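You operate a simulated robot arm through the tools that you are given. There is no shell and no other tool. Be economical: measure what you need, move in short steps, check, and stop when the job is done.

You are at the controls of a simulated two-armed robot. One attempt, no reset.

## Task
Vent the filter, then pump about 20 litres into the spool with the JOG button.
Fine: run the vent tap till water shows and shut it; zero the flow meter, open the spool valve, and shut it at the end; spill nothing. Where these are worked on the way, their far stop is far enough and under half their travel is too little: spool valve.

It is judged by the outcome, as a careful person would: the job done as asked, and still so three seconds after it is handed in. It fails if anything else is knocked over, pushed out of place, dropped, spilled or broken.

## Robot
Two 7-joint arms with fingered hands on one trunk, on a base that drives. Base frame: it is fixed to the floor where the robot stands at the start and does not move with it; the origin is under the middle of the robot, x ahead of it, y to its left, z up. Units: mm, rad, N and s.
The left shoulder is at the start at [21, 170, 1473], the right one opposite. With the tool pointing down near the work surface each hand reaches from about 180 to 720 mm from the robot's upright axis, wherever it stands, measured 20 degrees to its own side. Places, roughly: cart valve [800, -600, 1100]; fill pump switch [800, -600, 1400]; filter housing [600, 100, 800]; flow meter [800, -300, 1400]; meter zero button [800, -400, 1400]; pump jog button [800, -800, 1400]; spool valve [800, -800, 1100]; tank valve [800, -400, 1100]; vent tap [800, 0, 1100]. Payload 4 kg a hand.
The TCP of each hand is the grasp point between the finger pads, 26 mm short of the fingertips. In the tool frame z runs along the fingers and y along their closing line. Largest opening 132 mm; the body of the gripper starts 73 mm behind the TCP. The gripper is a hand of 4 fingers: y runs from the thumb to the fingers, the wrist lies at [0, 0, -224] in the tool frame, and closing takes about 1.5 s.
Orientation is that of the tool frame in the base frame, as a unit quaternion [w, x, y, z]. With the fingers straight down and closing along the base's y, the tool's x points along the base's -x, its y along +y and its z along -z.

## Interface
- The arms move only by the tool apply_moves. It takes "left_targets", "right_targets" or both (then of equal length, played together; a hand with none holds still); each is a list of rows, each an object (a shift or turn left out is 0, a gripper value left out holds the last) with "turn": the turn, a rotation vector about the tool's x, y, z in degrees, a list of three; "translation": the shift along the tool's x, y, z in cm, a list of three. In form: [{"turn": [wx, wy, wz], "translation": [dx, dy, dz]}, ...]. A call has 1 to 12 rows; each row is the pose to reach, as a shift and turn from the pose commanded when the call began, along the tool's axes at that moment. "left_hand" and "right_hand" are, for a hand that has rows, the gripper command, from -1 (shut) to 1 (fully open), values between in proportion, set as the call begins (left out, the last holds). A row lasts 0.2 s, in which the tool goes at most 50 mm and 0.15 rad; a call with a longer step from one row to the next is refused whole, and so is a gripper value outside its range. A pose out of reach is approached as far as the arm can. The call stops where the force on the tool passes 50 N (or 10 N more than at its start, if that is more) or the arm is blocked; 0.2 s more then pass. The fingers move at their own pace (about 45 mm/s each) and stop on an object; they squeeze with about 27 N. The grip force told is the motor's: it shows also when the fingers shut on nothing. Time passes only in rows, and 0.2 s behind the last, so rows that repeat a pose let the fingers close. The reply holds the time, the measured pose of the TCP, the force on the tool along the base axes, the opening and the grip force, in the units named above and with some noise, with the torque about the TCP (base axes, N m) and any sound that the robot's microphone picked up.
- Cameras (640 x 400 px; columns grow to the right, rows downward): "scene" is now at [86.5, -45.8, 1652.6]; the picture's right is [-0.54, -0.84, 0.00], its down [-0.43, 0.27, -0.86] and it looks along [0.73, -0.46, -0.51] (base axes); focal length 214 px, centre (320, 200). "left" rides on the left gripper at [-68, 2, -97] in its tool frame; the picture's right is [-0.03, -1.00, 0.00], its down [0.82, -0.02, -0.58] and it looks along [0.58, -0.01, 0.82] (tool axes); focal length 270 px, centre (320, 200). "right" rides on the right gripper at [68, 2, -97] in its tool frame; the picture's right is [-0.02, 1.00, 0.00], its down [-0.82, -0.02, -0.58] and it looks along [-0.58, -0.01, 0.82] (tool axes); focal length 270 px, centre (320, 200). There is no depth. A picture from a camera that has moved, and an enlarged one, comes with that camera's place and axes in the base frame and with its lens.
- snapshot(camera): a new picture of that camera. It takes no simulated time.
- move_column(by): slides the trunk up (or, below 0, down) by that many mm; the arms and the scene camera ride with it, the base frame stays. It gives what a move gives, with no picture.
- roll_base(legs): drives the robot by 1 to 6 legs, each [ahead, turn to the left] in mm and rad, along the robot's own axes; the way and the turn of a leg run together, so that a leg with both is an arc; at most 1500 mm and 3.142 rad a leg. The arms and the cameras ride along, it lands a little off, and it stops where it bumps. It gives what a move gives.
- curl_fingers(finger1, finger2, finger3, thumb_bend, hand): sets how far each is bent, from 0 (flat) to 100 (curled in); at 30 the hand is open as for a grip, at 70 the pads meet at the TCP. One left out holds its place. A second passes; each finger stops where it meets its share of the squeeze, and holds until it gets a number again. A gripper value or a shape takes the hand back. It gives what a move gives, with no picture; readings hold the bend of each and the force on the fingers (four entries, about 0 where the hand has none), thumb and palm.
- preshape(shape, hand): the hand has 4 fingers and takes this shape, open, in about a second: jaw (thumb against the fingers, like two jaws); tri (thumb and two fingers); tip (a fingertip pinch); poke (one finger out to press); point (the index stretched); flat (the hand flat); cup (the hand cupped); fist (a fist). The gripper value then closes the fingers along that shape, each until it touches; the sizes above hold for jaw. It gives what a move gives, with no picture.
- turn_head(pan, tilt): turns the head with the scene camera to pan (to the left, within 1.501 rad either way) and tilt (down, from -0.506 to 1.204), counted from straight ahead of the robot. It gives what a move gives.
- enlarge(camera, box): a new picture of the part [left, top, right, bottom] of that camera's present view, enlarged. It takes no simulated time.
- hand_in(): hands the job in; it is judged then, once.

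Go step by step. Nothing tells you exact positions but the pictures and the camera data: compare them with the known pose of the tool, close in by small moves and look again before you grip or let go. The budget is 120 turns and 100 pictures, counting those below and the enlarged ones. Unless the task says otherwise, let go and move clear before handing in, and close with one line.

The tools are called after "Emit:" as a command line: name --argument value ..., lists and objects as JSON in quotes. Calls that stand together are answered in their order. apply_moves: Moves the arms, as the interface text tells. Its arguments: {"type":"object","properties":{"left_targets":{"type":"array","items":{"type":"object","properties":{"turn":{"type":"array","items":{"type":"number"}},"translation":{"type":"array","items":{"type":"number"}}}}},"left_hand":{"type":"number"},"right_targets":{"type":"array","items":{"type":"object","properties":{"turn":{"type":"array","items":{"type":"number"}},"translation":{"type":"array","items":{"type":"number"}}}}},"right_hand":{"type":"number"}},"required":[]} The other tools are called the same way: move_column (by) slides the trunk up or down; preshape (shape, hand) gives the hand a shape; curl_fingers (finger1, finger2, finger3, thumb_bend, hand) moves the fingers one by one; roll_base (legs) drives the base; turn_head (pan, tilt) turns the head that bears the scene camera; snapshot (camera) takes a picture; enlarge (camera, box) takes an enlarged picture of a part of a camera's view; hand_in () hands the job in.

At the start:

```text
clock: 0.0
left_tool_pos: [391.4, -77.6, 1560.3]
left_orientation: [-0.001, 0.0, 1.0, 0.0]
left_force: [0.3, -0.3, -0.4]
left_moment: [0.02, 0.04, 0.03]
left_opening: 131.7
left_finger_force: 0.0
left_shape: jaw
left_bend: [30.0, 30.0, 30.0, 30.0]
left_finger forces: [0.0, 0.0, 0.1, 0.1, 0.1, 0.0]
right_tool_pos: [282.6, -376.5, 1569.5]
right_orientation: [0.0, 0.001, 1.0, 0.0]
right_force: [-0.1, 0.5, 0.3]
right_moment: [-0.02, -0.01, -0.03]
right_opening: 132.1
right_finger_force: 0.0
right_shape: jaw
right_bend: [30.0, 30.0, 30.0, 30.0]
right_finger forces: [0.1, 0.0, 0.0, 0.0, 0.0, 0.0]
trunk travel left (down, up): [-700.0, 55.0]
robot x, y, heading: [0.4, 0.1, -0.003]
head pan, tilt: [-0.565, 0.536]
```

scene: 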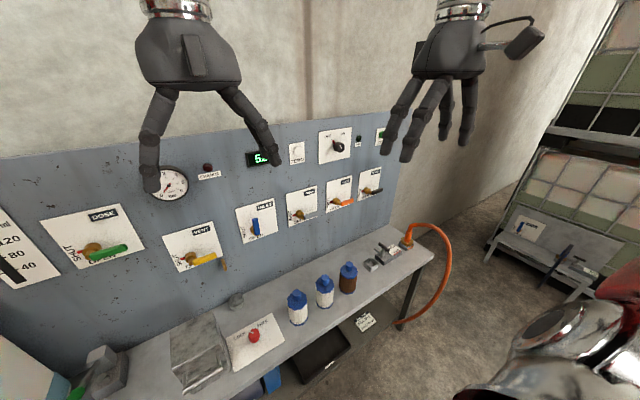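
right: 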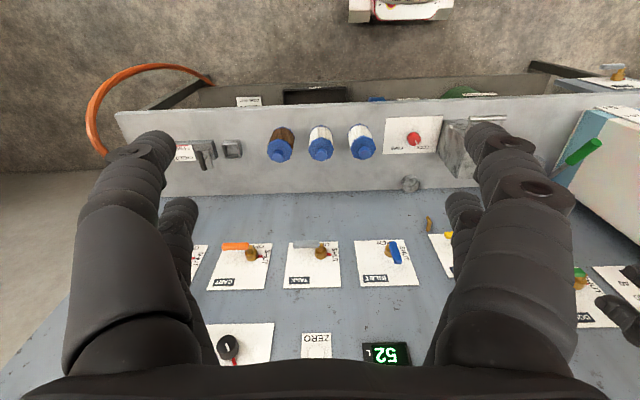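
left: 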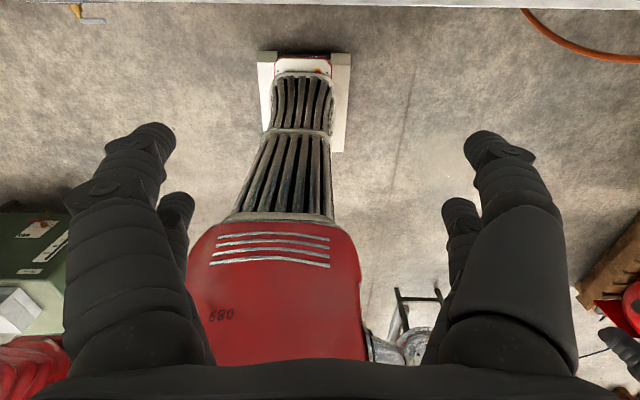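

I see a panel with valves along the wall and a bench below it. I'll look closer at the panel first.

Emit:
enlarge --camera "scene" --box '[230, 110, 400, 250]'

Emit:
enlarge --camera "scene" --box '[0, 150, 240, 300]'

```text
2.86 times, centred on (315, 180) of scene
camera zoom: at [86.5, -45.8, 1652.6], right [-0.54, -0.84, 0.0], down [-0.43, 0.27, -0.86], along [0.73, -0.46, -0.51], focal length 613 px, centre (334, 257)
```

zoom: 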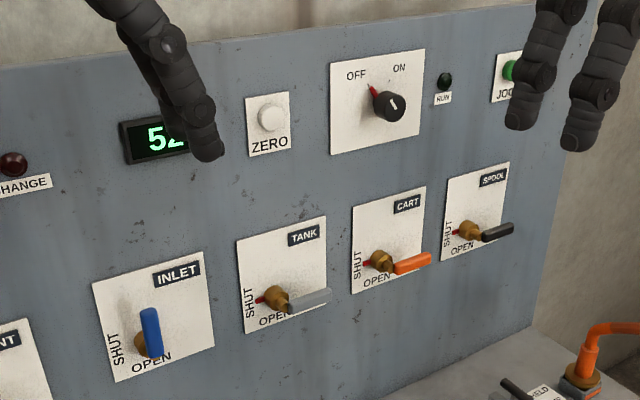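

```text
2.67 times, centred on (120, 225) of scene
camera zoom: at [86.5, -45.8, 1652.6], right [-0.54, -0.84, 0.0], down [-0.43, 0.27, -0.86], along [0.73, -0.46, -0.51], focal length 572 px, centre (853, 133)
```

zoom: 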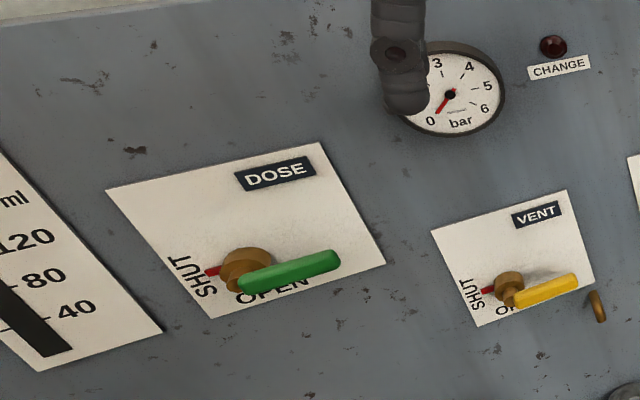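

Emit:
turn_head --pan 0.1 --tilt 0.75

Emit:
snapshot --camera "scene"

Emit:
enlarge --camera "right" --box '[220, 90, 500, 270]'

```text
clock: 1.0
left_tool_pos: [391.6, -77.8, 1558.8]
left_orientation: [0.0, 0.0, 1.0, 0.0]
left_force: [-0.1, -1.0, -0.8]
left_moment: [-0.01, 0.02, -0.03]
left_opening: 131.7
left_finger_force: 0.0
left_shape: jaw
left_bend: [30.0, 30.0, 30.0, 30.0]
left_finger forces: [0.0, 0.1, 0.1, 0.0, 0.0, 0.1]
right_tool_pos: [282.4, -376.1, 1570.1]
right_orientation: [0.001, 0.001, 1.0, 0.0]
right_force: [-0.4, 0.7, 0.3]
right_moment: [0.01, -0.06, 0.01]
right_opening: 132.0
right_finger_force: 0.0
right_shape: jaw
right_bend: [30.0, 30.0, 30.0, 30.0]
right_finger forces: [0.0, 0.0, 0.1, 0.0, 0.0, 0.1]
trunk travel left (down, up): [-700.0, 55.0]
robot x, y, heading: [0.7, 0.6, -0.002]
head pan, tilt: [0.099, 0.75]
```

```text
94 pictures are left
camera scene: at [92.9, 10.7, 1634.1], right [0.1, -1.0, 0.0], down [-0.68, -0.07, -0.73], along [0.73, 0.07, -0.68], focal length 214 px, centre (320, 200)
```

scene: 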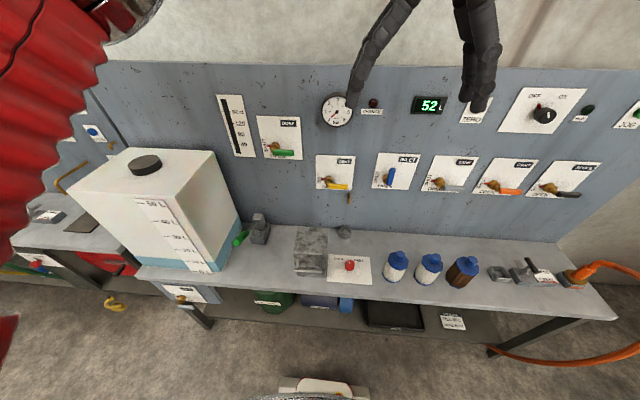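

```text
2.22 times, centred on (360, 180) of right
camera zoom: at [216.1, -374.8, 1665.9], right [0.03, 1.0, 0.0], down [0.82, -0.02, 0.58], along [0.58, -0.01, -0.82], focal length 601 px, centre (231, 244)
```

zoom: 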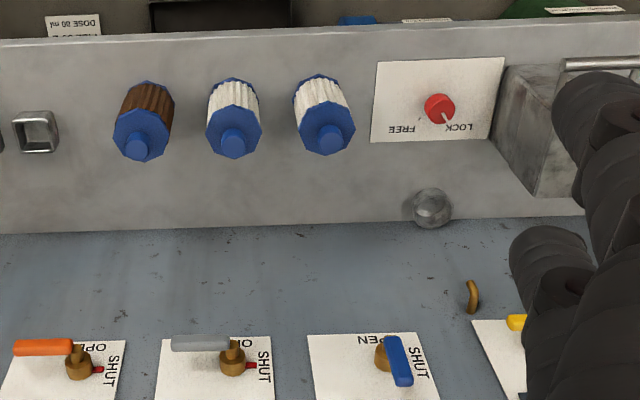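

Emit:
enlarge --camera "scene" --box '[280, 140, 480, 300]'

Emit:
enlarge --camera "scene" --box '[440, 220, 640, 370]'

```text
2.50 times, centred on (380, 220) of scene
camera zoom: at [92.9, 10.7, 1634.1], right [0.1, -1.0, 0.0], down [-0.68, -0.07, -0.73], along [0.73, 0.07, -0.68], focal length 536 px, centre (170, 150)
```

zoom: 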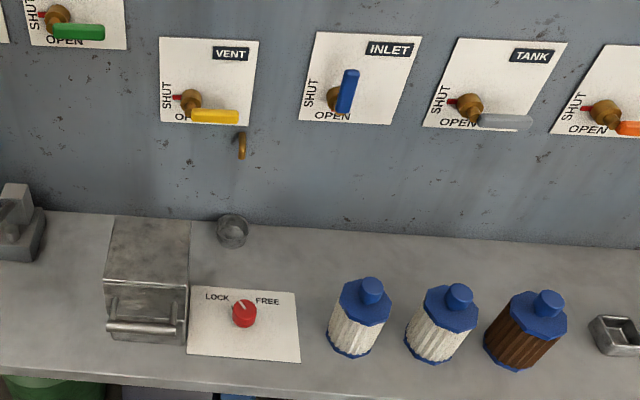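

```text
2.67 times, centred on (540, 295) of scene
camera zoom: at [92.9, 10.7, 1634.1], right [0.1, -1.0, 0.0], down [-0.68, -0.07, -0.73], along [0.73, 0.07, -0.68], focal length 572 px, centre (-267, -53)
```

zoom: 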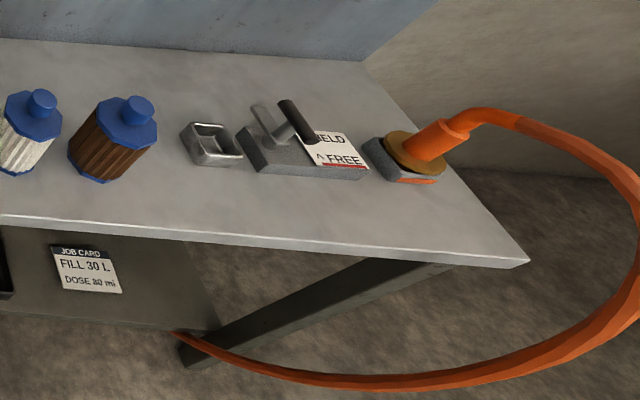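

Emit:
roll_base --legs '[[-120, 0], [0, -1.568], [385, 0], [0, 1.571], [120, 0]]'

Emit:
turn_head --pan 0.0 --tilt 0.55

Emit:
snapshot --camera "scene"

```text
clock: 4.9
left_tool_pos: [-10.1, -383.8, 1562.4]
left_orientation: [0.002, 0.525, 0.851, -0.001]
left_force: [-0.3, 0.0, 0.3]
left_moment: [0.01, -0.06, -0.01]
left_opening: 132.1
left_finger_force: 0.1
left_shape: jaw
left_bend: [30.0, 30.0, 30.0, 30.0]
left_finger forces: [0.0, 0.0, 0.0, 0.0, 0.0, 0.0]
right_tool_pos: [-326.1, -421.6, 1571.7]
right_orientation: [0.001, 0.526, 0.85, -0.002]
right_force: [0.2, 0.2, -0.7]
right_moment: [-0.02, 0.0, 0.0]
right_opening: 132.0
right_finger_force: 0.0
right_shape: jaw
right_bend: [30.0, 30.0, 30.0, 30.0]
right_finger forces: [0.0, 0.1, 0.1, 0.0, 0.0, 0.0]
trunk travel left (down, up): [-700.0, 55.0]
robot x, y, heading: [-74.6, 21.8, -1.141]
head pan, tilt: [0.099, 0.75]
stopped in leg 2: the robot was blocked; the commanded pose is now the measured one
```

```text
clock: 5.6
left_tool_pos: [-9.5, -386.3, 1560.9]
left_orientation: [0.0, 0.525, 0.851, 0.0]
left_force: [-0.4, -0.3, -0.3]
left_moment: [-0.01, -0.01, 0.01]
left_opening: 132.1
left_finger_force: 0.1
left_shape: jaw
left_bend: [30.0, 30.0, 30.0, 30.0]
left_finger forces: [0.1, 0.0, 0.0, 0.0, 0.0, 0.1]
right_tool_pos: [-325.5, -424.8, 1571.1]
right_orientation: [0.0, 0.527, 0.85, -0.001]
right_force: [0.0, -0.4, -0.4]
right_moment: [0.0, -0.02, 0.01]
right_opening: 131.9
right_finger_force: 0.1
right_shape: jaw
right_bend: [30.0, 30.0, 30.0, 30.0]
right_finger forces: [0.0, 0.1, 0.0, 0.0, 0.0, 0.0]
trunk travel left (down, up): [-700.0, 55.0]
robot x, y, heading: [-74.1, 26.0, -1.146]
head pan, tilt: [0.0, 0.55]
```

```text
90 pictures are left
camera scene: at [-33.6, -67.1, 1651.3], right [-0.91, -0.42, 0.0], down [-0.22, 0.48, -0.85], along [0.36, -0.77, -0.52], focal length 214 px, centre (320, 200)
```

scene: 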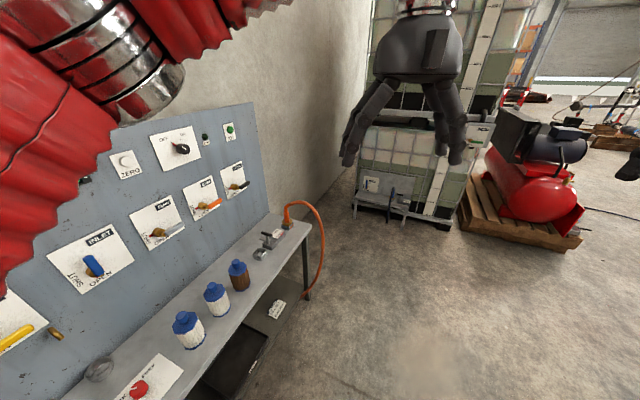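

The base bumped mid-turn; I'll look to both sides for what blocks it.

Emit:
turn_head --pan -1.5 --tilt 0.9

Emit:
snapshot --camera "scene"

Emit:
turn_head --pan 1.5 --tilt 0.9

Emit:
snapshot --camera "scene"

Emit:
snapshot --camera "left"

```text
clock: 7.2
left_tool_pos: [-9.7, -386.8, 1561.9]
left_orientation: [0.001, 0.525, 0.851, 0.0]
left_force: [-1.0, -0.1, 0.1]
left_moment: [0.03, 0.0, -0.02]
left_opening: 131.9
left_finger_force: 0.0
left_shape: jaw
left_bend: [30.0, 30.0, 30.0, 30.0]
left_finger forces: [0.0, 0.0, 0.1, 0.0, 0.1, 0.0]
right_tool_pos: [-324.6, -423.0, 1570.7]
right_orientation: [0.0, 0.525, 0.851, -0.001]
right_force: [0.7, 0.3, 0.6]
right_moment: [0.0, 0.0, 0.03]
right_opening: 132.0
right_finger_force: 0.1
right_shape: jaw
right_bend: [30.0, 30.0, 30.0, 30.0]
right_finger forces: [0.1, 0.0, 0.0, 0.0, 0.1, 0.0]
trunk travel left (down, up): [-700.0, 55.0]
robot x, y, heading: [-71.6, 22.8, -1.141]
head pan, tilt: [-1.499, 0.901]
```

```text
89 pictures are left
camera scene: at [-136.2, -21.0, 1622.2], right [-0.48, 0.88, 0.0], down [0.69, 0.38, -0.62], along [-0.54, -0.3, -0.78], focal length 214 px, centre (320, 200)
```

scene: 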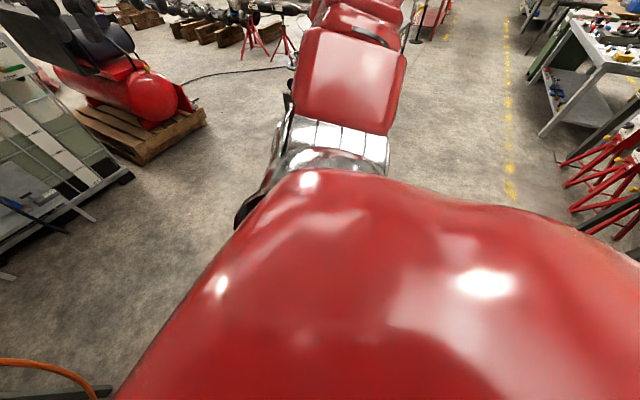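

```text
clock: 9.8
left_tool_pos: [-8.6, -385.9, 1561.9]
left_orientation: [0.0, 0.524, 0.851, -0.001]
left_force: [1.2, 0.3, 0.1]
left_moment: [-0.02, -0.01, -0.03]
left_opening: 132.3
left_finger_force: 0.0
left_shape: jaw
left_bend: [30.0, 30.0, 30.0, 30.0]
left_finger forces: [0.0, 0.1, 0.1, 0.1, 0.1, 0.1]
right_tool_pos: [-324.4, -422.8, 1571.2]
right_orientation: [0.0, 0.525, 0.851, -0.001]
right_force: [-0.6, -0.4, 0.2]
right_moment: [-0.02, 0.01, 0.01]
right_opening: 131.9
right_finger_force: 0.1
right_shape: jaw
right_bend: [30.0, 30.0, 30.0, 30.0]
right_finger forces: [0.0, 0.1, 0.0, 0.1, 0.0, 0.0]
trunk travel left (down, up): [-700.0, 55.0]
robot x, y, heading: [-71.3, 22.3, -1.14]
head pan, tilt: [1.499, 0.901]
```

```text
88 pictures are left
camera scene: at [0.7, 41.7, 1622.2], right [0.35, -0.94, 0.0], down [-0.73, -0.27, -0.62], along [0.58, 0.22, -0.78], focal length 214 px, centre (320, 200)
```

scene: 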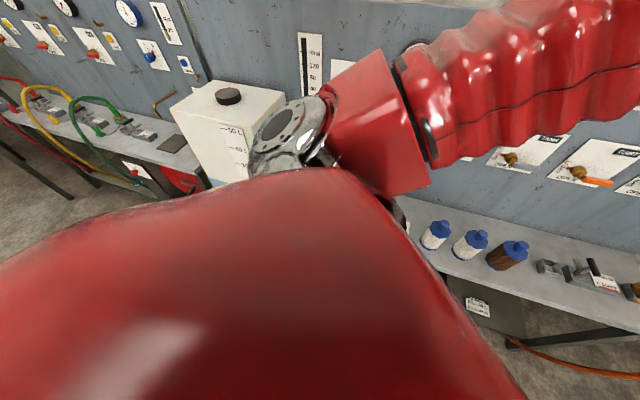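

```text
87 pictures are left
camera left: at [24.2, -447.1, 1658.9], right [-0.88, -0.47, 0.0], down [-0.39, 0.72, 0.58], along [-0.27, 0.51, -0.82], focal length 270 px, centre (320, 200)
```

left: 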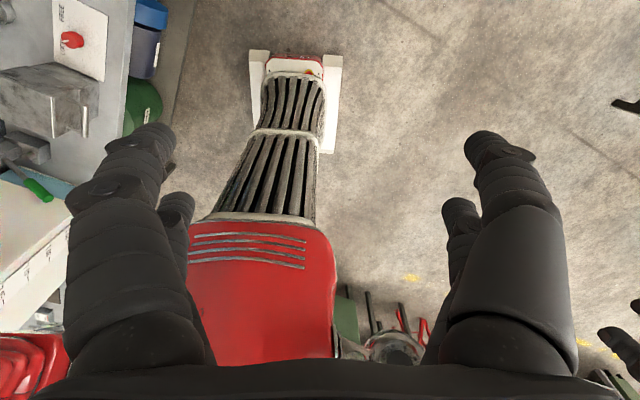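

Nothing visible touches the robot; I'll go ahead a little along the present heading and finish the turn there.

Emit:
roll_base --legs '[[80, 0], [0, -0.43]]'

```text
clock: 12.2
left_tool_pos: [-154.2, -448.9, 1561.5]
left_orientation: [0.001, 0.693, 0.721, 0.0]
left_force: [0.8, 0.4, 0.0]
left_moment: [-0.02, 0.0, 0.04]
left_opening: 132.1
left_finger_force: 0.2
left_shape: jaw
left_bend: [30.0, 30.0, 30.0, 30.0]
left_finger forces: [0.1, 0.0, 0.1, 0.0, 0.0, 0.0]
right_tool_pos: [-457.1, -349.9, 1569.9]
right_orientation: [0.001, 0.696, 0.718, -0.001]
right_force: [0.0, 0.9, 0.5]
right_moment: [-0.01, 0.01, -0.01]
right_opening: 131.7
right_finger_force: 0.1
right_shape: jaw
right_bend: [30.0, 30.0, 30.0, 30.0]
right_finger forces: [0.0, 0.0, 0.0, 0.1, 0.0, 0.0]
trunk travel left (down, up): [-700.0, 55.0]
robot x, y, heading: [-26.9, -47.7, -1.573]
head pan, tilt: [1.499, 0.901]
```

Emit:
roll_base --legs '[[330, 0], [0, 1.573]]'

Emit:
turn_head --pan 0.0 --tilt 0.6

Emit:
snapshot --camera "scene"

```text
clock: 17.3
left_tool_pos: [322.7, -627.9, 1562.9]
left_orientation: [0.0, 0.131, 0.991, 0.0]
left_force: [0.3, 0.5, 0.1]
left_moment: [-0.02, 0.04, 0.0]
left_opening: 132.0
left_finger_force: 0.0
left_shape: jaw
left_bend: [30.0, 30.0, 30.0, 30.0]
left_finger forces: [0.0, 0.0, 0.1, 0.0, 0.0, 0.0]
right_tool_pos: [141.7, -888.5, 1571.9]
right_orientation: [0.001, 0.131, 0.991, -0.001]
right_force: [-0.2, 0.0, 1.5]
right_moment: [0.02, 0.01, -0.01]
right_opening: 132.0
right_finger_force: 0.2
right_shape: jaw
right_bend: [30.0, 30.0, 30.0, 30.0]
right_finger forces: [0.1, 0.1, 0.0, 0.0, 0.0, 0.0]
trunk travel left (down, up): [-700.0, 55.0]
robot x, y, heading: [-40.9, -445.1, -0.262]
head pan, tilt: [1.499, 0.901]
stopped in leg 2: the robot was blocked; the commanded pose is now the measured one
```

```text
clock: 18.9
left_tool_pos: [321.5, -627.7, 1563.2]
left_orientation: [0.001, 0.13, 0.991, 0.0]
left_force: [0.5, -0.7, 0.2]
left_moment: [-0.01, 0.03, -0.01]
left_opening: 132.2
left_finger_force: 0.0
left_shape: jaw
left_bend: [30.0, 30.0, 30.0, 30.0]
left_finger forces: [0.1, 0.1, 0.1, 0.0, 0.0, 0.0]
right_tool_pos: [141.8, -889.0, 1572.8]
right_orientation: [0.001, 0.13, 0.991, -0.001]
right_force: [-0.5, 0.4, -0.1]
right_moment: [-0.04, 0.01, -0.01]
right_opening: 132.4
right_finger_force: 0.1
right_shape: jaw
right_bend: [30.0, 30.0, 30.0, 30.0]
right_finger forces: [0.1, 0.1, 0.1, 0.0, 0.0, 0.0]
trunk travel left (down, up): [-700.0, 55.0]
robot x, y, heading: [-43.0, -440.6, -0.263]
head pan, tilt: [0.0, 0.6]
```

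```text
86 pictures are left
camera scene: at [54.2, -465.4, 1646.9], right [-0.26, -0.97, 0.0], down [-0.55, 0.15, -0.82], along [0.8, -0.21, -0.57], focal length 214 px, centre (320, 200)
```

scene: 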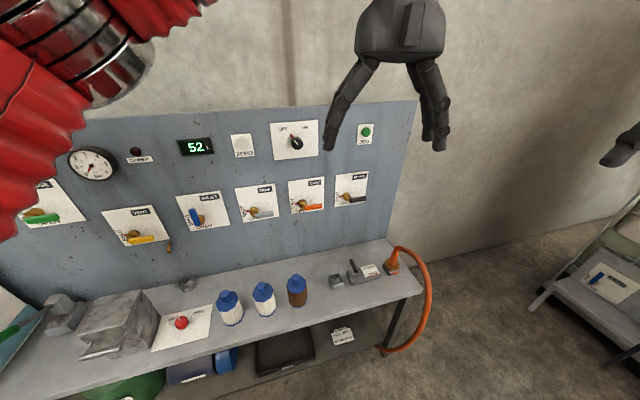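

Something blocks the base again, though nothing is visible ahead; I'll look down at the floor around the base.

Emit:
turn_head --pan 0.5 --tilt 1.2

Emit:
snapshot --camera "scene"

Emit:
snapshot --camera "left"

Emit:
snapshot --camera "right"

```text
clock: 19.9
left_tool_pos: [321.7, -629.7, 1563.4]
left_orientation: [0.001, 0.131, 0.991, 0.0]
left_force: [-0.4, -0.1, -0.3]
left_moment: [-0.01, -0.02, -0.01]
left_opening: 132.0
left_finger_force: 0.0
left_shape: jaw
left_bend: [30.0, 30.0, 30.0, 30.0]
left_finger forces: [0.0, 0.0, 0.1, 0.1, 0.1, 0.1]
right_tool_pos: [140.5, -889.8, 1572.2]
right_orientation: [0.001, 0.131, 0.991, -0.001]
right_force: [0.0, 0.6, -0.2]
right_moment: [-0.04, 0.0, 0.0]
right_opening: 132.0
right_finger_force: 0.0
right_shape: jaw
right_bend: [30.0, 30.0, 30.0, 30.0]
right_finger forces: [0.1, 0.0, 0.0, 0.0, 0.0, 0.1]
trunk travel left (down, up): [-700.0, 55.0]
robot x, y, heading: [-41.2, -444.8, -0.262]
head pan, tilt: [0.499, 1.201]
```

```text
85 pictures are left
camera scene: at [23.3, -430.2, 1602.4], right [0.23, -0.97, 0.0], down [-0.91, -0.22, -0.36], along [0.35, 0.09, -0.93], focal length 214 px, centre (320, 200)
```

scene: 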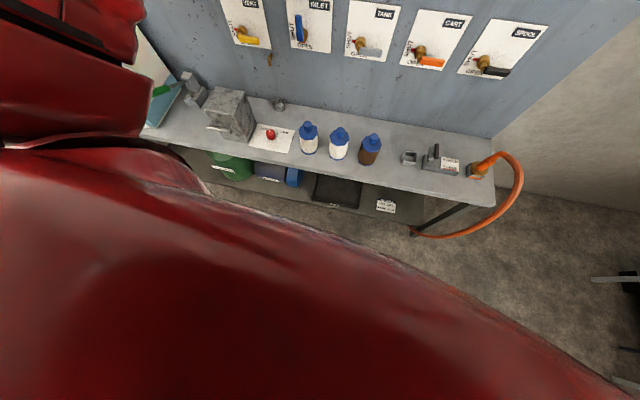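

```text
84 pictures are left
camera left: at [388.2, -645.5, 1660.0], right [-0.23, -0.97, 0.0], down [-0.79, 0.19, 0.58], along [-0.56, 0.14, -0.82], focal length 270 px, centre (320, 200)
```

left: 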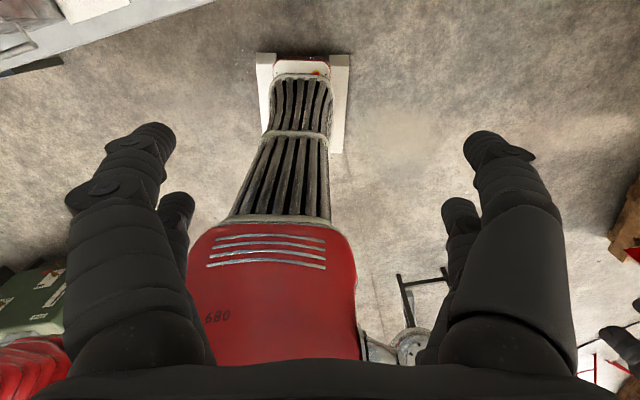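

```text
83 pictures are left
camera right: at [76.5, -869.7, 1667.9], right [0.28, 0.96, 0.0], down [0.78, -0.23, 0.58], along [0.56, -0.17, -0.81], focal length 270 px, centre (320, 200)
```

right: 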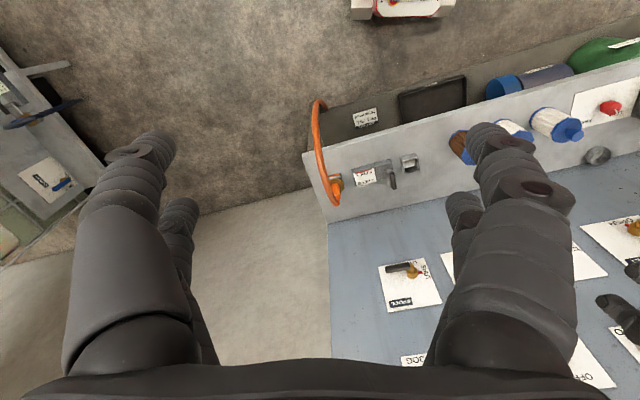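

Emit:
roll_base --legs '[[0, 0.262]]'

```text
clock: 21.2
left_tool_pos: [356.8, -530.5, 1563.4]
left_orientation: [0.002, 0.002, 1.0, 0.0]
left_force: [0.4, 0.0, -0.5]
left_moment: [-0.03, -0.03, -0.01]
left_opening: 131.8
left_finger_force: 0.2
left_shape: jaw
left_bend: [30.0, 30.0, 30.0, 30.0]
left_finger forces: [0.0, 0.0, 0.1, 0.0, 0.1, 0.0]
right_tool_pos: [247.8, -828.5, 1572.6]
right_orientation: [0.001, 0.004, 1.0, 0.0]
right_force: [-0.2, 0.5, -0.8]
right_moment: [0.01, 0.0, 0.02]
right_opening: 132.0
right_finger_force: 0.1
right_shape: jaw
right_bend: [30.0, 30.0, 30.0, 30.0]
right_finger forces: [0.0, 0.1, 0.0, 0.0, 0.1, 0.1]
trunk travel left (down, up): [-700.0, 55.0]
robot x, y, heading: [-38.5, -456.2, -0.005]
head pan, tilt: [0.499, 1.201]
```

The base is now square to the panel at y≈-456. I'll drive in slightly, shape both hands to poke, and raise the hands to face the panel.

Emit:
roll_base --legs '[[55, 0.0]]'

Emit:
preshape --shape "poke" --hand "right"

Emit:
preshape --shape "poke" --hand "left"

Emit:
apply_moves --right_targets '[{"turn": [0, -7.5, 0], "translation": [-2, 0.4, 1.4]}, {"turn": [0, -15, 0], "translation": [-4, 0.8, 2.8]}, {"turn": [0, -22.5, 0], "translation": [-6, 1.2, 4.2]}, {"turn": [0, -30, 0], "translation": [-8, 1.6, 5.6]}, {"turn": [0, -37.5, 0], "translation": [-10, 2, 7]}, {"turn": [0, -45, 0], "translation": [-12, 2.4, 8.4]}, {"turn": [0, -52.5, 0], "translation": [-14, 2.8, 9.8]}, {"turn": [0, -60, 0], "translation": [-16, 3.2, 11.2]}, {"turn": [0, -67.5, 0], "translation": [-18, 3.6, 12.6]}, {"turn": [0, -75, 0], "translation": [-20, 4, 14]}, {"turn": [0, -82.5, 0], "translation": [-22, 4.4, 15.4]}, {"turn": [0, -90, 0], "translation": [-24, 4.8, 16.8]}]' --left_targets '[{"turn": [0, -7.5, 0], "translation": [-1.1, 3.3, 3.2]}, {"turn": [0, -15, 0], "translation": [-2.2, 6.6, 6.4]}, {"turn": [0, -22.5, 0], "translation": [-3.3, 9.9, 9.6]}, {"turn": [0, -30, 0], "translation": [-4.4, 13.2, 12.8]}, {"turn": [0, -37.5, 0], "translation": [-5.5, 16.5, 16]}, {"turn": [0, -45, 0], "translation": [-6.6, 19.8, 19.2]}, {"turn": [0, -52.5, 0], "translation": [-7.7, 23.1, 22.4]}, {"turn": [0, -60, 0], "translation": [-8.8, 26.4, 25.6]}, {"turn": [0, -67.5, 0], "translation": [-9.9, 29.7, 28.8]}, {"turn": [0, -75, 0], "translation": [-11, 33, 32]}, {"turn": [0, -82.5, 0], "translation": [-12.1, 36.3, 35.2]}, {"turn": [0, -90, 0], "translation": [-13.2, 39.6, 38.4]}]'

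Emit:
turn_head --pan 0.1 --tilt 0.5

Emit:
snapshot --camera "scene"

Emit:
snapshot --camera "left"

Emit:
snapshot --camera "right"

```text
clock: 22.1
left_tool_pos: [405.9, -532.4, 1565.3]
left_orientation: [0.004, 0.003, 1.0, 0.0]
left_force: [-0.4, -0.3, 0.4]
left_moment: [-0.01, 0.0, 0.0]
left_opening: 131.7
left_finger_force: 0.1
left_shape: jaw
left_bend: [30.0, 30.0, 30.0, 30.0]
left_finger forces: [0.0, 0.0, 0.0, 0.0, 0.0, 0.1]
right_tool_pos: [298.5, -829.6, 1574.3]
right_orientation: [0.005, 0.003, 1.0, 0.0]
right_force: [0.4, 0.2, -0.2]
right_moment: [0.01, -0.07, -0.03]
right_opening: 132.0
right_finger_force: 0.1
right_shape: jaw
right_bend: [30.0, 30.0, 30.0, 30.0]
right_finger forces: [0.0, 0.0, 0.1, 0.0, 0.0, 0.1]
trunk travel left (down, up): [-700.0, 55.0]
robot x, y, heading: [11.9, -454.2, -0.002]
head pan, tilt: [0.499, 1.201]
```

```text
clock: 23.0
left_tool_pos: [413.0, -530.4, 1564.1]
left_orientation: [0.001, 0.002, 1.0, 0.0]
left_force: [-0.5, -0.7, -0.7]
left_moment: [0.02, -0.03, 0.01]
left_opening: 132.0
left_finger_force: 0.1
left_shape: jaw
left_bend: [30.0, 30.0, 30.0, 30.0]
left_finger forces: [0.1, 0.1, 0.0, 0.1, 0.0, 0.0]
right_tool_pos: [303.9, -827.9, 1572.3]
right_orientation: [0.002, 0.004, 1.0, -0.001]
right_force: [0.4, 0.3, 0.6]
right_moment: [-0.02, -0.02, 0.0]
right_opening: 0.0
right_finger_force: 0.0
right_shape: poke
right_bend: [100.0, 100.0, 100.0, 34.0]
right_finger forces: [0.0, 0.0, 0.0, 0.0, 0.0, 0.1]
trunk travel left (down, up): [-700.0, 55.0]
robot x, y, heading: [13.3, -455.9, -0.004]
head pan, tilt: [0.499, 1.201]
```

```text
clock: 23.9
left_tool_pos: [412.4, -531.5, 1562.2]
left_orientation: [0.001, 0.003, 1.0, 0.0]
left_force: [-0.7, 1.2, -0.2]
left_moment: [0.01, 0.01, 0.0]
left_opening: 0.0
left_finger_force: 0.0
left_shape: poke
left_bend: [100.0, 100.0, 100.0, 34.0]
left_finger forces: [0.1, 0.0, 0.0, 0.1, 0.1, 0.0]
right_tool_pos: [304.5, -829.8, 1573.1]
right_orientation: [0.002, 0.004, 1.0, 0.0]
right_force: [0.2, -0.1, 0.6]
right_moment: [0.0, 0.02, 0.02]
right_opening: 0.0
right_finger_force: 0.1
right_shape: poke
right_bend: [100.0, 100.0, 100.0, 34.0]
right_finger forces: [0.1, 0.0, 0.0, 0.1, 0.0, 0.0]
trunk travel left (down, up): [-700.0, 55.0]
robot x, y, heading: [16.8, -452.5, -0.002]
head pan, tilt: [0.499, 1.201]
```

```text
clock: 26.5
left_tool_pos: [500.8, -274.4, 1304.9]
left_orientation: [0.509, 0.009, 0.861, -0.007]
left_force: [-0.6, 0.5, 1.2]
left_moment: [-0.05, 0.0, 0.01]
left_opening: 0.0
left_finger_force: 0.0
left_shape: poke
left_bend: [100.0, 100.0, 100.0, 34.0]
left_finger forces: [0.1, 0.0, 0.0, 0.0, 0.0, 0.0]
left hand out of reach, approached as far as the arm can: row 9, 10, 11, 12
right_tool_pos: [529.8, -802.6, 1513.5]
right_orientation: [0.69, 0.005, 0.724, 0.002]
right_force: [0.6, 0.2, -7.4]
right_moment: [-0.03, -0.68, -0.02]
right_opening: 0.2
right_finger_force: 0.0
right_shape: poke
right_bend: [100.0, 100.0, 100.0, 34.0]
right_finger forces: [0.0, 0.0, 0.0, 0.0, 0.1, 0.0]
right hand out of reach, approached as far as the arm can: row 9, 10, 11, 12
trunk travel left (down, up): [-700.0, 55.0]
robot x, y, heading: [16.6, -455.6, -0.004]
head pan, tilt: [0.499, 1.201]
```

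```text
clock: 27.6
left_tool_pos: [502.0, -275.0, 1305.4]
left_orientation: [0.509, 0.009, 0.86, -0.008]
left_force: [0.1, 0.7, -0.1]
left_moment: [0.02, -0.01, 0.0]
left_opening: 0.1
left_finger_force: 0.0
left_shape: poke
left_bend: [100.0, 100.0, 100.0, 34.0]
left_finger forces: [0.0, 0.0, 0.0, 0.0, 0.0, 0.0]
right_tool_pos: [529.7, -802.1, 1520.7]
right_orientation: [0.694, 0.005, 0.72, 0.002]
right_force: [-0.6, -0.1, 0.1]
right_moment: [-0.01, -0.02, 0.0]
right_opening: 0.0
right_finger_force: 0.1
right_shape: poke
right_bend: [100.0, 100.0, 100.0, 34.0]
right_finger forces: [0.0, 0.0, 0.0, 0.1, 0.0, 0.0]
trunk travel left (down, up): [-700.0, 55.0]
robot x, y, heading: [17.0, -454.1, -0.006]
head pan, tilt: [0.099, 0.499]
```

```text
82 pictures are left
camera scene: at [115.7, -443.8, 1655.9], right [0.1, -1.0, 0.0], down [-0.48, -0.05, -0.88], along [0.87, 0.08, -0.48], focal length 214 px, centre (320, 200)
```

scene: 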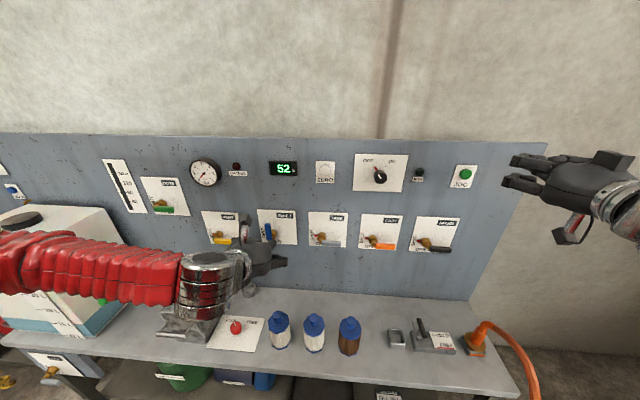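

```text
81 pictures are left
camera left: at [450.3, -272.4, 1412.1], right [-0.01, -1.0, 0.03], down [-0.9, 0.0, -0.44], along [0.44, -0.03, -0.9], focal length 270 px, centre (320, 200)
```

left: 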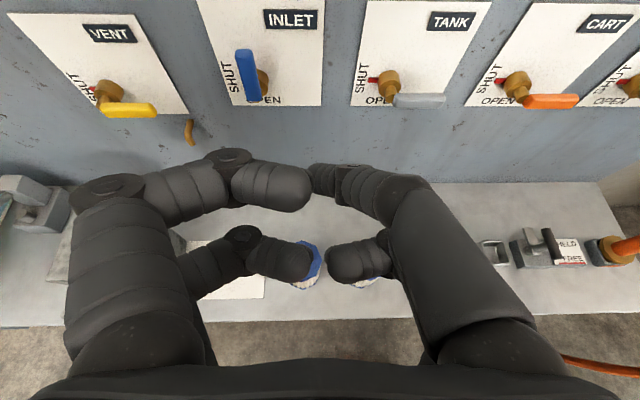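

```text
80 pictures are left
camera right: at [431.7, -799.4, 1454.6], right [0.0, 1.0, 0.04], down [-0.55, -0.03, 0.84], along [0.84, -0.02, 0.55], focal length 270 px, centre (320, 200)
```

right: 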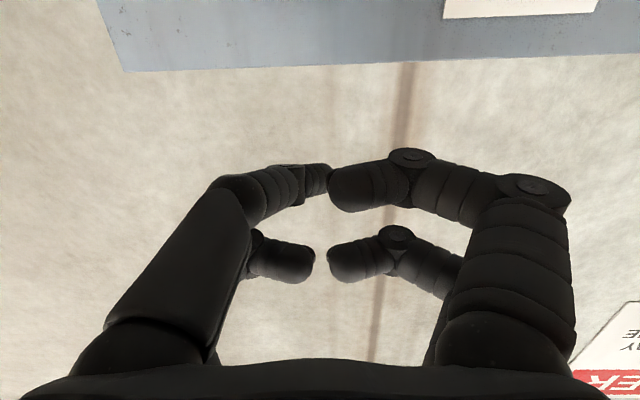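

The poke shape leaves all fingers curled. The wrist limits at this height make level pointing hard, so I'll lower the trunk 200 mm and try the "point" shape on the right hand.

Emit:
move_column --by -200

Emit:
preshape --shape "point" --hand "right"

Emit:
apply_moves --right_targets '[{"translation": [0, 0, 2]}, {"translation": [0, 0, 4]}]'

Emit:
snapshot --camera "right"

Emit:
snapshot --camera "scene"

```text
clock: 29.8
left_tool_pos: [500.7, -274.3, 1103.0]
left_orientation: [0.509, 0.008, 0.861, -0.007]
left_force: [-1.8, -1.1, 0.3]
left_moment: [0.0, -0.02, -0.04]
left_opening: 0.0
left_finger_force: 0.1
left_shape: poke
left_bend: [100.0, 100.0, 100.0, 34.0]
left_finger forces: [0.0, 0.0, 0.1, 0.1, 0.1, 0.1]
right_tool_pos: [527.7, -802.7, 1306.4]
right_orientation: [0.684, 0.005, 0.73, 0.003]
right_force: [0.2, 0.6, 0.4]
right_moment: [-0.02, -0.02, 0.0]
right_opening: 0.0
right_finger_force: 0.1
right_shape: poke
right_bend: [100.0, 100.0, 100.0, 34.0]
right_finger forces: [0.1, 0.0, 0.0, 0.0, 0.1, 0.0]
trunk travel left (down, up): [-500.0, 255.0]
robot x, y, heading: [18.8, -455.9, -0.006]
head pan, tilt: [0.099, 0.499]
```

```text
clock: 30.6
left_tool_pos: [501.4, -274.3, 1101.8]
left_orientation: [0.509, 0.008, 0.861, -0.007]
left_force: [0.6, 0.2, -0.4]
left_moment: [0.07, -0.01, -0.03]
left_opening: 0.0
left_finger_force: 0.0
left_shape: poke
left_bend: [100.0, 100.0, 100.0, 34.0]
left_finger forces: [0.0, 0.0, 0.0, 0.0, 0.0, 0.1]
right_tool_pos: [528.0, -802.4, 1305.6]
right_orientation: [0.683, 0.006, 0.73, 0.002]
right_force: [0.3, -0.5, 0.9]
right_moment: [0.02, 0.04, -0.02]
right_opening: 0.1
right_finger_force: 0.2
right_shape: point
right_bend: [24.0, 99.0, 100.0, 39.0]
right_finger forces: [0.0, 0.0, 0.0, 0.1, 0.1, 0.0]
trunk travel left (down, up): [-500.0, 255.0]
robot x, y, heading: [12.9, -457.3, -0.002]
head pan, tilt: [0.099, 0.499]
```

```text
clock: 31.2
left_tool_pos: [501.6, -274.5, 1101.8]
left_orientation: [0.508, 0.008, 0.861, -0.007]
left_force: [0.0, -1.3, 0.5]
left_moment: [-0.01, -0.01, -0.03]
left_opening: 0.0
left_finger_force: 0.1
left_shape: poke
left_bend: [100.0, 100.0, 100.0, 34.0]
left_finger forces: [0.0, 0.1, 0.0, 0.0, 0.1, 0.0]
right_tool_pos: [568.2, -805.4, 1306.8]
right_orientation: [0.682, 0.003, 0.732, 0.002]
right_force: [-0.5, 0.1, 0.6]
right_moment: [0.0, -0.01, 0.03]
right_opening: 0.0
right_finger_force: 0.1
right_shape: point
right_bend: [19.0, 99.0, 100.0, 41.0]
right_finger forces: [0.1, 0.0, 0.0, 0.0, 0.1, 0.0]
right hand out of reach, approached as far as the arm can: row 2
trunk travel left (down, up): [-500.0, 255.0]
robot x, y, heading: [13.9, -453.0, -0.002]
head pan, tilt: [0.099, 0.499]
```

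```text
79 pictures are left
camera right: at [467.7, -803.2, 1244.9], right [0.0, 1.0, 0.03], down [-0.52, -0.03, 0.85], along [0.86, -0.02, 0.52], focal length 270 px, centre (320, 200)
```

right: 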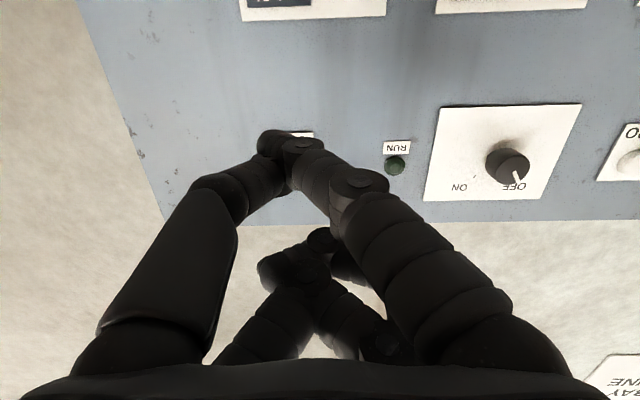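

```text
78 pictures are left
camera scene: at [125.3, -444.0, 1455.6], right [0.1, -1.0, 0.0], down [-0.48, -0.05, -0.88], along [0.87, 0.08, -0.48], focal length 214 px, centre (320, 200)
```

scene: 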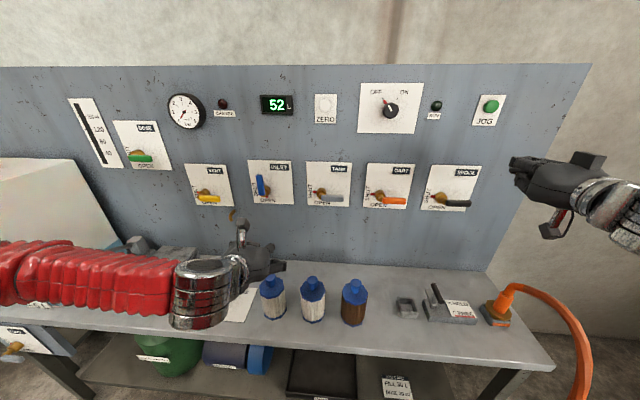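

I'll use closed jaws as a prod on both hands (tips 26 mm past the TCP), bringing the left below the vent lever and the right in front of the JOG button, both short of the panel.

Emit:
preshape --shape "jaw" --hand "right"

Emit:
preshape --shape "jaw" --hand "left"

Emit:
apply_moves --left_hand -1 --right_hand -1 --left_targets '[{"turn": [0, -2.4, 0], "translation": [-0.2, 2.4, 1.3]}, {"turn": [0, -4.8, 0], "translation": [-0.4, 4.8, 2.6]}, {"turn": [0, -7.2, 0], "translation": [-0.7, 7.1, 3.9]}, {"turn": [0, -9.6, 0], "translation": [-0.9, 9.5, 5.2]}, {"turn": [0, -12, 0], "translation": [-1.2, 11.8, 6.5]}, {"turn": [0, -14.4, 0], "translation": [-1.4, 14.2, 7.8]}, {"turn": [0, -16.8, 0], "translation": [-1.6, 16.6, 9.1]}, {"turn": [0, -19.2, 0], "translation": [-1.9, 19, 10.4]}, {"turn": [0, -21.6, 0], "translation": [-2.1, 21.3, 11.7]}, {"turn": [0, -24, 0], "translation": [-2.3, 23.7, 13]}, {"turn": [0, -26.4, 0], "translation": [-2.5, 26, 14.3]}, {"turn": [0, -28.8, 0], "translation": [-2.8, 28.4, 15.6]}]' --right_targets '[{"turn": [0, 0.5, 0], "translation": [-0.7, -0.3, 0.8]}, {"turn": [0, 1, 0], "translation": [-1.5, -0.7, 1.6]}, {"turn": [0, 1.5, 0], "translation": [-2.3, -1, 2.4]}, {"turn": [0, 2, 0], "translation": [-3.1, -1.3, 3.2]}, {"turn": [0, 2.5, 0], "translation": [-3.9, -1.7, 4]}, {"turn": [0, 3, 0], "translation": [-4.6, -2, 4.8]}, {"turn": [0, 3.5, 0], "translation": [-5.4, -2.3, 5.6]}, {"turn": [0, 4, 0], "translation": [-6.2, -2.7, 6.4]}, {"turn": [0, 4, 0], "translation": [-7, -3, 7.2]}, {"turn": [0, 4, 0], "translation": [-7.8, -3.3, 8]}, {"turn": [0, 4, 0], "translation": [-8.6, -3.7, 8.8]}, {"turn": [0, 4, 0], "translation": [-9.3, -4, 9.6]}]'

Emit:
snapshot --camera "scene"

Emit:
snapshot --camera "left"

Emit:
snapshot --camera "right"

```text
clock: 32.1
left_tool_pos: [501.4, -273.8, 1102.7]
left_orientation: [0.509, 0.008, 0.861, -0.007]
left_force: [-0.4, 0.1, 0.0]
left_moment: [-0.04, -0.03, 0.0]
left_opening: 0.0
left_finger_force: 0.1
left_shape: poke
left_bend: [100.0, 100.0, 100.0, 34.0]
left_finger forces: [0.0, 0.0, 0.0, 0.1, 0.0, 0.0]
right_tool_pos: [567.0, -806.2, 1305.8]
right_orientation: [0.682, 0.003, 0.732, 0.001]
right_force: [-0.3, -0.1, -0.1]
right_moment: [0.02, -0.01, -0.01]
right_opening: 131.8
right_finger_force: 0.0
right_shape: jaw
right_bend: [30.0, 30.0, 30.0, 30.0]
right_finger forces: [0.0, 0.0, 0.0, 0.0, 0.0, 0.0]
trunk travel left (down, up): [-500.0, 255.0]
robot x, y, heading: [13.4, -453.6, -0.001]
head pan, tilt: [0.099, 0.499]
```

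```text
clock: 33.0
left_tool_pos: [501.0, -274.7, 1103.6]
left_orientation: [0.509, 0.009, 0.861, -0.007]
left_force: [0.5, -0.6, -0.2]
left_moment: [0.0, 0.0, -0.01]
left_opening: 132.0
left_finger_force: 0.0
left_shape: jaw
left_bend: [30.0, 30.0, 30.0, 30.0]
left_finger forces: [0.1, 0.1, 0.0, 0.1, 0.0, 0.0]
right_tool_pos: [567.3, -805.5, 1307.3]
right_orientation: [0.681, 0.002, 0.732, 0.002]
right_force: [-0.4, -0.3, -0.4]
right_moment: [0.02, 0.01, -0.02]
right_opening: 132.0
right_finger_force: 0.1
right_shape: jaw
right_bend: [30.0, 30.0, 30.0, 30.0]
right_finger forces: [0.1, 0.0, 0.0, 0.1, 0.0, 0.0]
trunk travel left (down, up): [-500.0, 255.0]
robot x, y, heading: [16.5, -453.7, -0.004]
head pan, tilt: [0.099, 0.499]
```

```text
clock: 35.6
left_tool_pos: [535.9, -175.3, 1158.7]
left_orientation: [0.547, 0.003, 0.837, 0.001]
left_force: [-0.4, -0.1, 0.0]
left_moment: [0.01, 0.01, 0.02]
left_opening: 0.0
left_finger_force: 26.9
left_shape: jaw
left_bend: [62.0, 63.0, 63.0, 70.0]
left_finger forces: [0.0, 0.0, 0.1, 0.1, 0.0, 0.1]
left hand out of reach, approached as far as the arm can: row 1, 2, 3, 4, 5, 6, 7, 8, 9, 10, 11, 12
right_tool_pos: [671.2, -848.2, 1393.2]
right_orientation: [0.657, 0.005, 0.754, 0.002]
right_force: [1.1, -0.1, -1.3]
right_moment: [0.04, -0.01, 0.02]
right_opening: 0.0
right_finger_force: 26.8
right_shape: jaw
right_bend: [62.0, 63.0, 63.0, 70.0]
right_finger forces: [0.0, 0.0, 0.0, 0.0, 0.0, 0.1]
trunk travel left (down, up): [-500.0, 255.0]
robot x, y, heading: [16.1, -454.2, -0.008]
head pan, tilt: [0.099, 0.499]
```

```text
77 pictures are left
camera scene: at [125.7, -443.9, 1455.6], right [0.1, -1.0, 0.0], down [-0.48, -0.05, -0.88], along [0.87, 0.08, -0.48], focal length 214 px, centre (320, 200)
```

scene: 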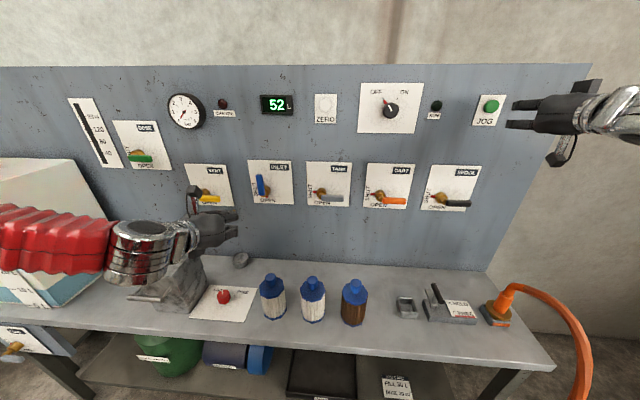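

```text
76 pictures are left
camera left: at [476.1, -174.4, 1260.7], right [0.0, -1.0, 0.02], down [-0.86, -0.01, -0.52], along [0.52, -0.01, -0.86], focal length 270 px, centre (320, 200)
```

left: 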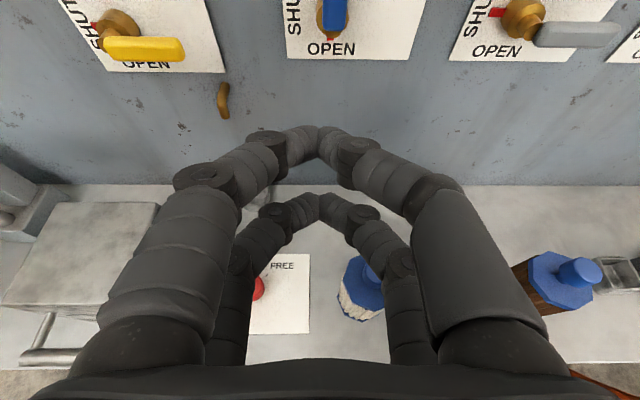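

```text
75 pictures are left
camera right: at [566.1, -844.7, 1338.0], right [0.01, 1.0, 0.04], down [-0.46, -0.03, 0.89], along [0.89, -0.02, 0.46], focal length 270 px, centre (320, 200)
```

right: 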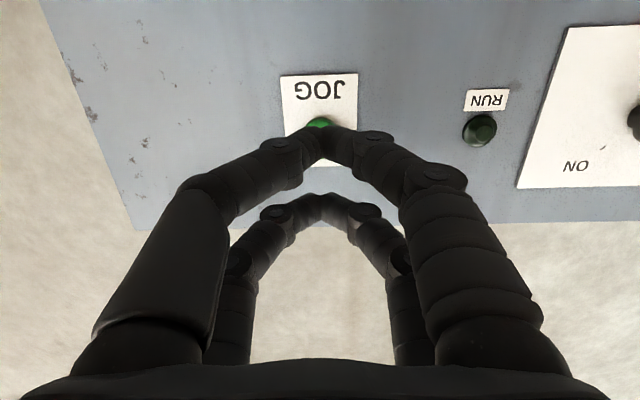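

Emit:
apply_moves --left_targets '[{"translation": [0, 0, 0]}]'

Emit:
apply_moves --left_targets '[{"translation": [0, 0, 2]}, {"translation": [0, 0, 4]}, {"translation": [0, 0, 6]}]'

```text
clock: 36.0
left_tool_pos: [537.4, -176.1, 1159.6]
left_orientation: [0.547, 0.005, 0.837, 0.0]
left_force: [0.2, -0.8, 0.0]
left_moment: [-0.01, -0.01, 0.02]
left_opening: 0.0
left_finger_force: 27.5
left_shape: jaw
left_bend: [62.0, 63.0, 63.0, 70.0]
left_finger forces: [0.0, 0.0, 0.0, 0.1, 0.1, 0.0]
right_tool_pos: [669.5, -847.4, 1393.9]
right_orientation: [0.657, 0.005, 0.754, 0.002]
right_force: [1.3, 0.3, 0.4]
right_moment: [-0.01, 0.01, -0.01]
right_opening: 0.0
right_finger_force: 26.8
right_shape: jaw
right_bend: [62.0, 63.0, 63.0, 70.0]
right_finger forces: [0.0, 0.0, 0.1, 0.1, 0.1, 0.0]
trunk travel left (down, up): [-500.0, 255.0]
robot x, y, heading: [12.7, -457.0, -0.002]
head pan, tilt: [0.099, 0.499]
```

```text
clock: 36.9
left_tool_pos: [590.0, -178.1, 1137.3]
left_orientation: [0.547, 0.004, 0.837, 0.0]
left_force: [-0.3, 0.5, 0.3]
left_moment: [0.03, -0.03, -0.01]
left_opening: 0.1
left_finger_force: 26.8
left_shape: jaw
left_bend: [62.0, 63.0, 63.0, 70.0]
left_finger forces: [0.0, 0.0, 0.0, 0.0, 0.1, 0.0]
right_tool_pos: [669.9, -847.2, 1393.9]
right_orientation: [0.657, 0.005, 0.754, 0.002]
right_force: [0.4, -0.8, 0.7]
right_moment: [-0.01, -0.01, 0.0]
right_opening: 0.0
right_finger_force: 26.9
right_shape: jaw
right_bend: [62.0, 63.0, 63.0, 70.0]
right_finger forces: [0.0, 0.1, 0.0, 0.1, 0.0, 0.0]
trunk travel left (down, up): [-500.0, 255.0]
robot x, y, heading: [15.9, -453.2, -0.004]
head pan, tilt: [0.099, 0.499]
```

Emit:
apply_moves --left_targets '[{"translation": [0.6, 2.4, 1.6]}, {"translation": [1.2, 4.7, 3.2]}, {"translation": [1.8, 7, 4.9]}, {"translation": [2.4, 9.4, 6.5]}, {"translation": [3, 11.8, 8.1]}, {"translation": [3.7, 14.1, 9.8]}, {"translation": [4.3, 16.5, 11.4]}, {"translation": [4.9, 18.8, 13]}, {"turn": [0, -6, 0], "translation": [4.9, 18.8, 13]}, {"turn": [0, -12, 0], "translation": [4.9, 18.8, 13]}, {"turn": [0, -18, 0], "translation": [4.9, 18.8, 13]}]'

Emit:
snapshot --camera "left"

Emit:
enlarge --camera "scene" --box '[140, 120, 300, 240]'

```text
clock: 39.2
left_tool_pos: [689.9, 10.3, 1043.9]
left_orientation: [0.672, 0.004, 0.741, 0.0]
left_force: [0.4, -0.4, -0.5]
left_moment: [0.0, 0.02, 0.0]
left_opening: 0.0
left_finger_force: 27.0
left_shape: jaw
left_bend: [62.0, 63.0, 63.0, 70.0]
left_finger forces: [0.0, 0.0, 0.0, 0.0, 0.1, 0.0]
right_tool_pos: [669.9, -847.6, 1393.6]
right_orientation: [0.657, 0.005, 0.754, 0.003]
right_force: [0.7, -0.5, 1.0]
right_moment: [0.0, -0.05, -0.03]
right_opening: 0.1
right_finger_force: 27.0
right_shape: jaw
right_bend: [62.0, 63.0, 63.0, 70.0]
right_finger forces: [0.0, 0.1, 0.1, 0.0, 0.0, 0.0]
trunk travel left (down, up): [-500.0, 255.0]
robot x, y, heading: [14.1, -456.0, -0.003]
head pan, tilt: [0.099, 0.499]
```

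```text
74 pictures are left
camera left: at [600.9, 11.2, 1122.0], right [0.0, -1.0, 0.02], down [-0.65, -0.01, -0.76], along [0.76, -0.02, -0.65], focal length 270 px, centre (320, 200)
```

left: 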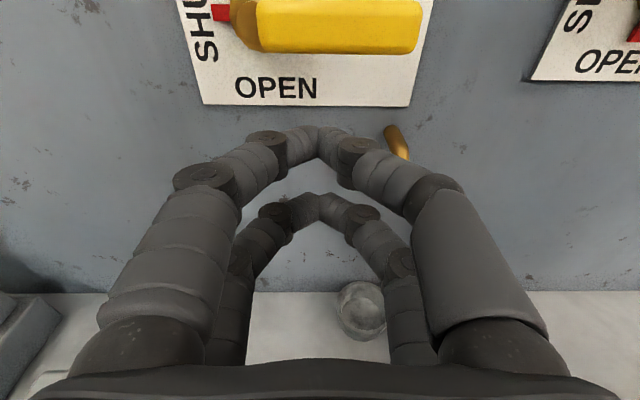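

```text
3.33 times, centred on (220, 180) of scene
camera zoom: at [125.4, -444.1, 1455.6], right [0.1, -1.0, 0.0], down [-0.48, -0.05, -0.88], along [0.87, 0.08, -0.48], focal length 715 px, centre (653, 267)
```

zoom: 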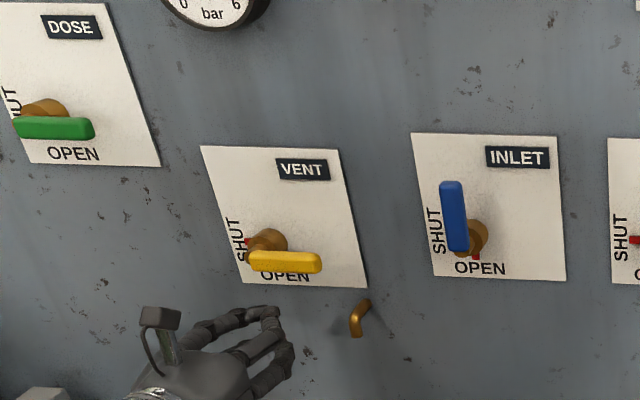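

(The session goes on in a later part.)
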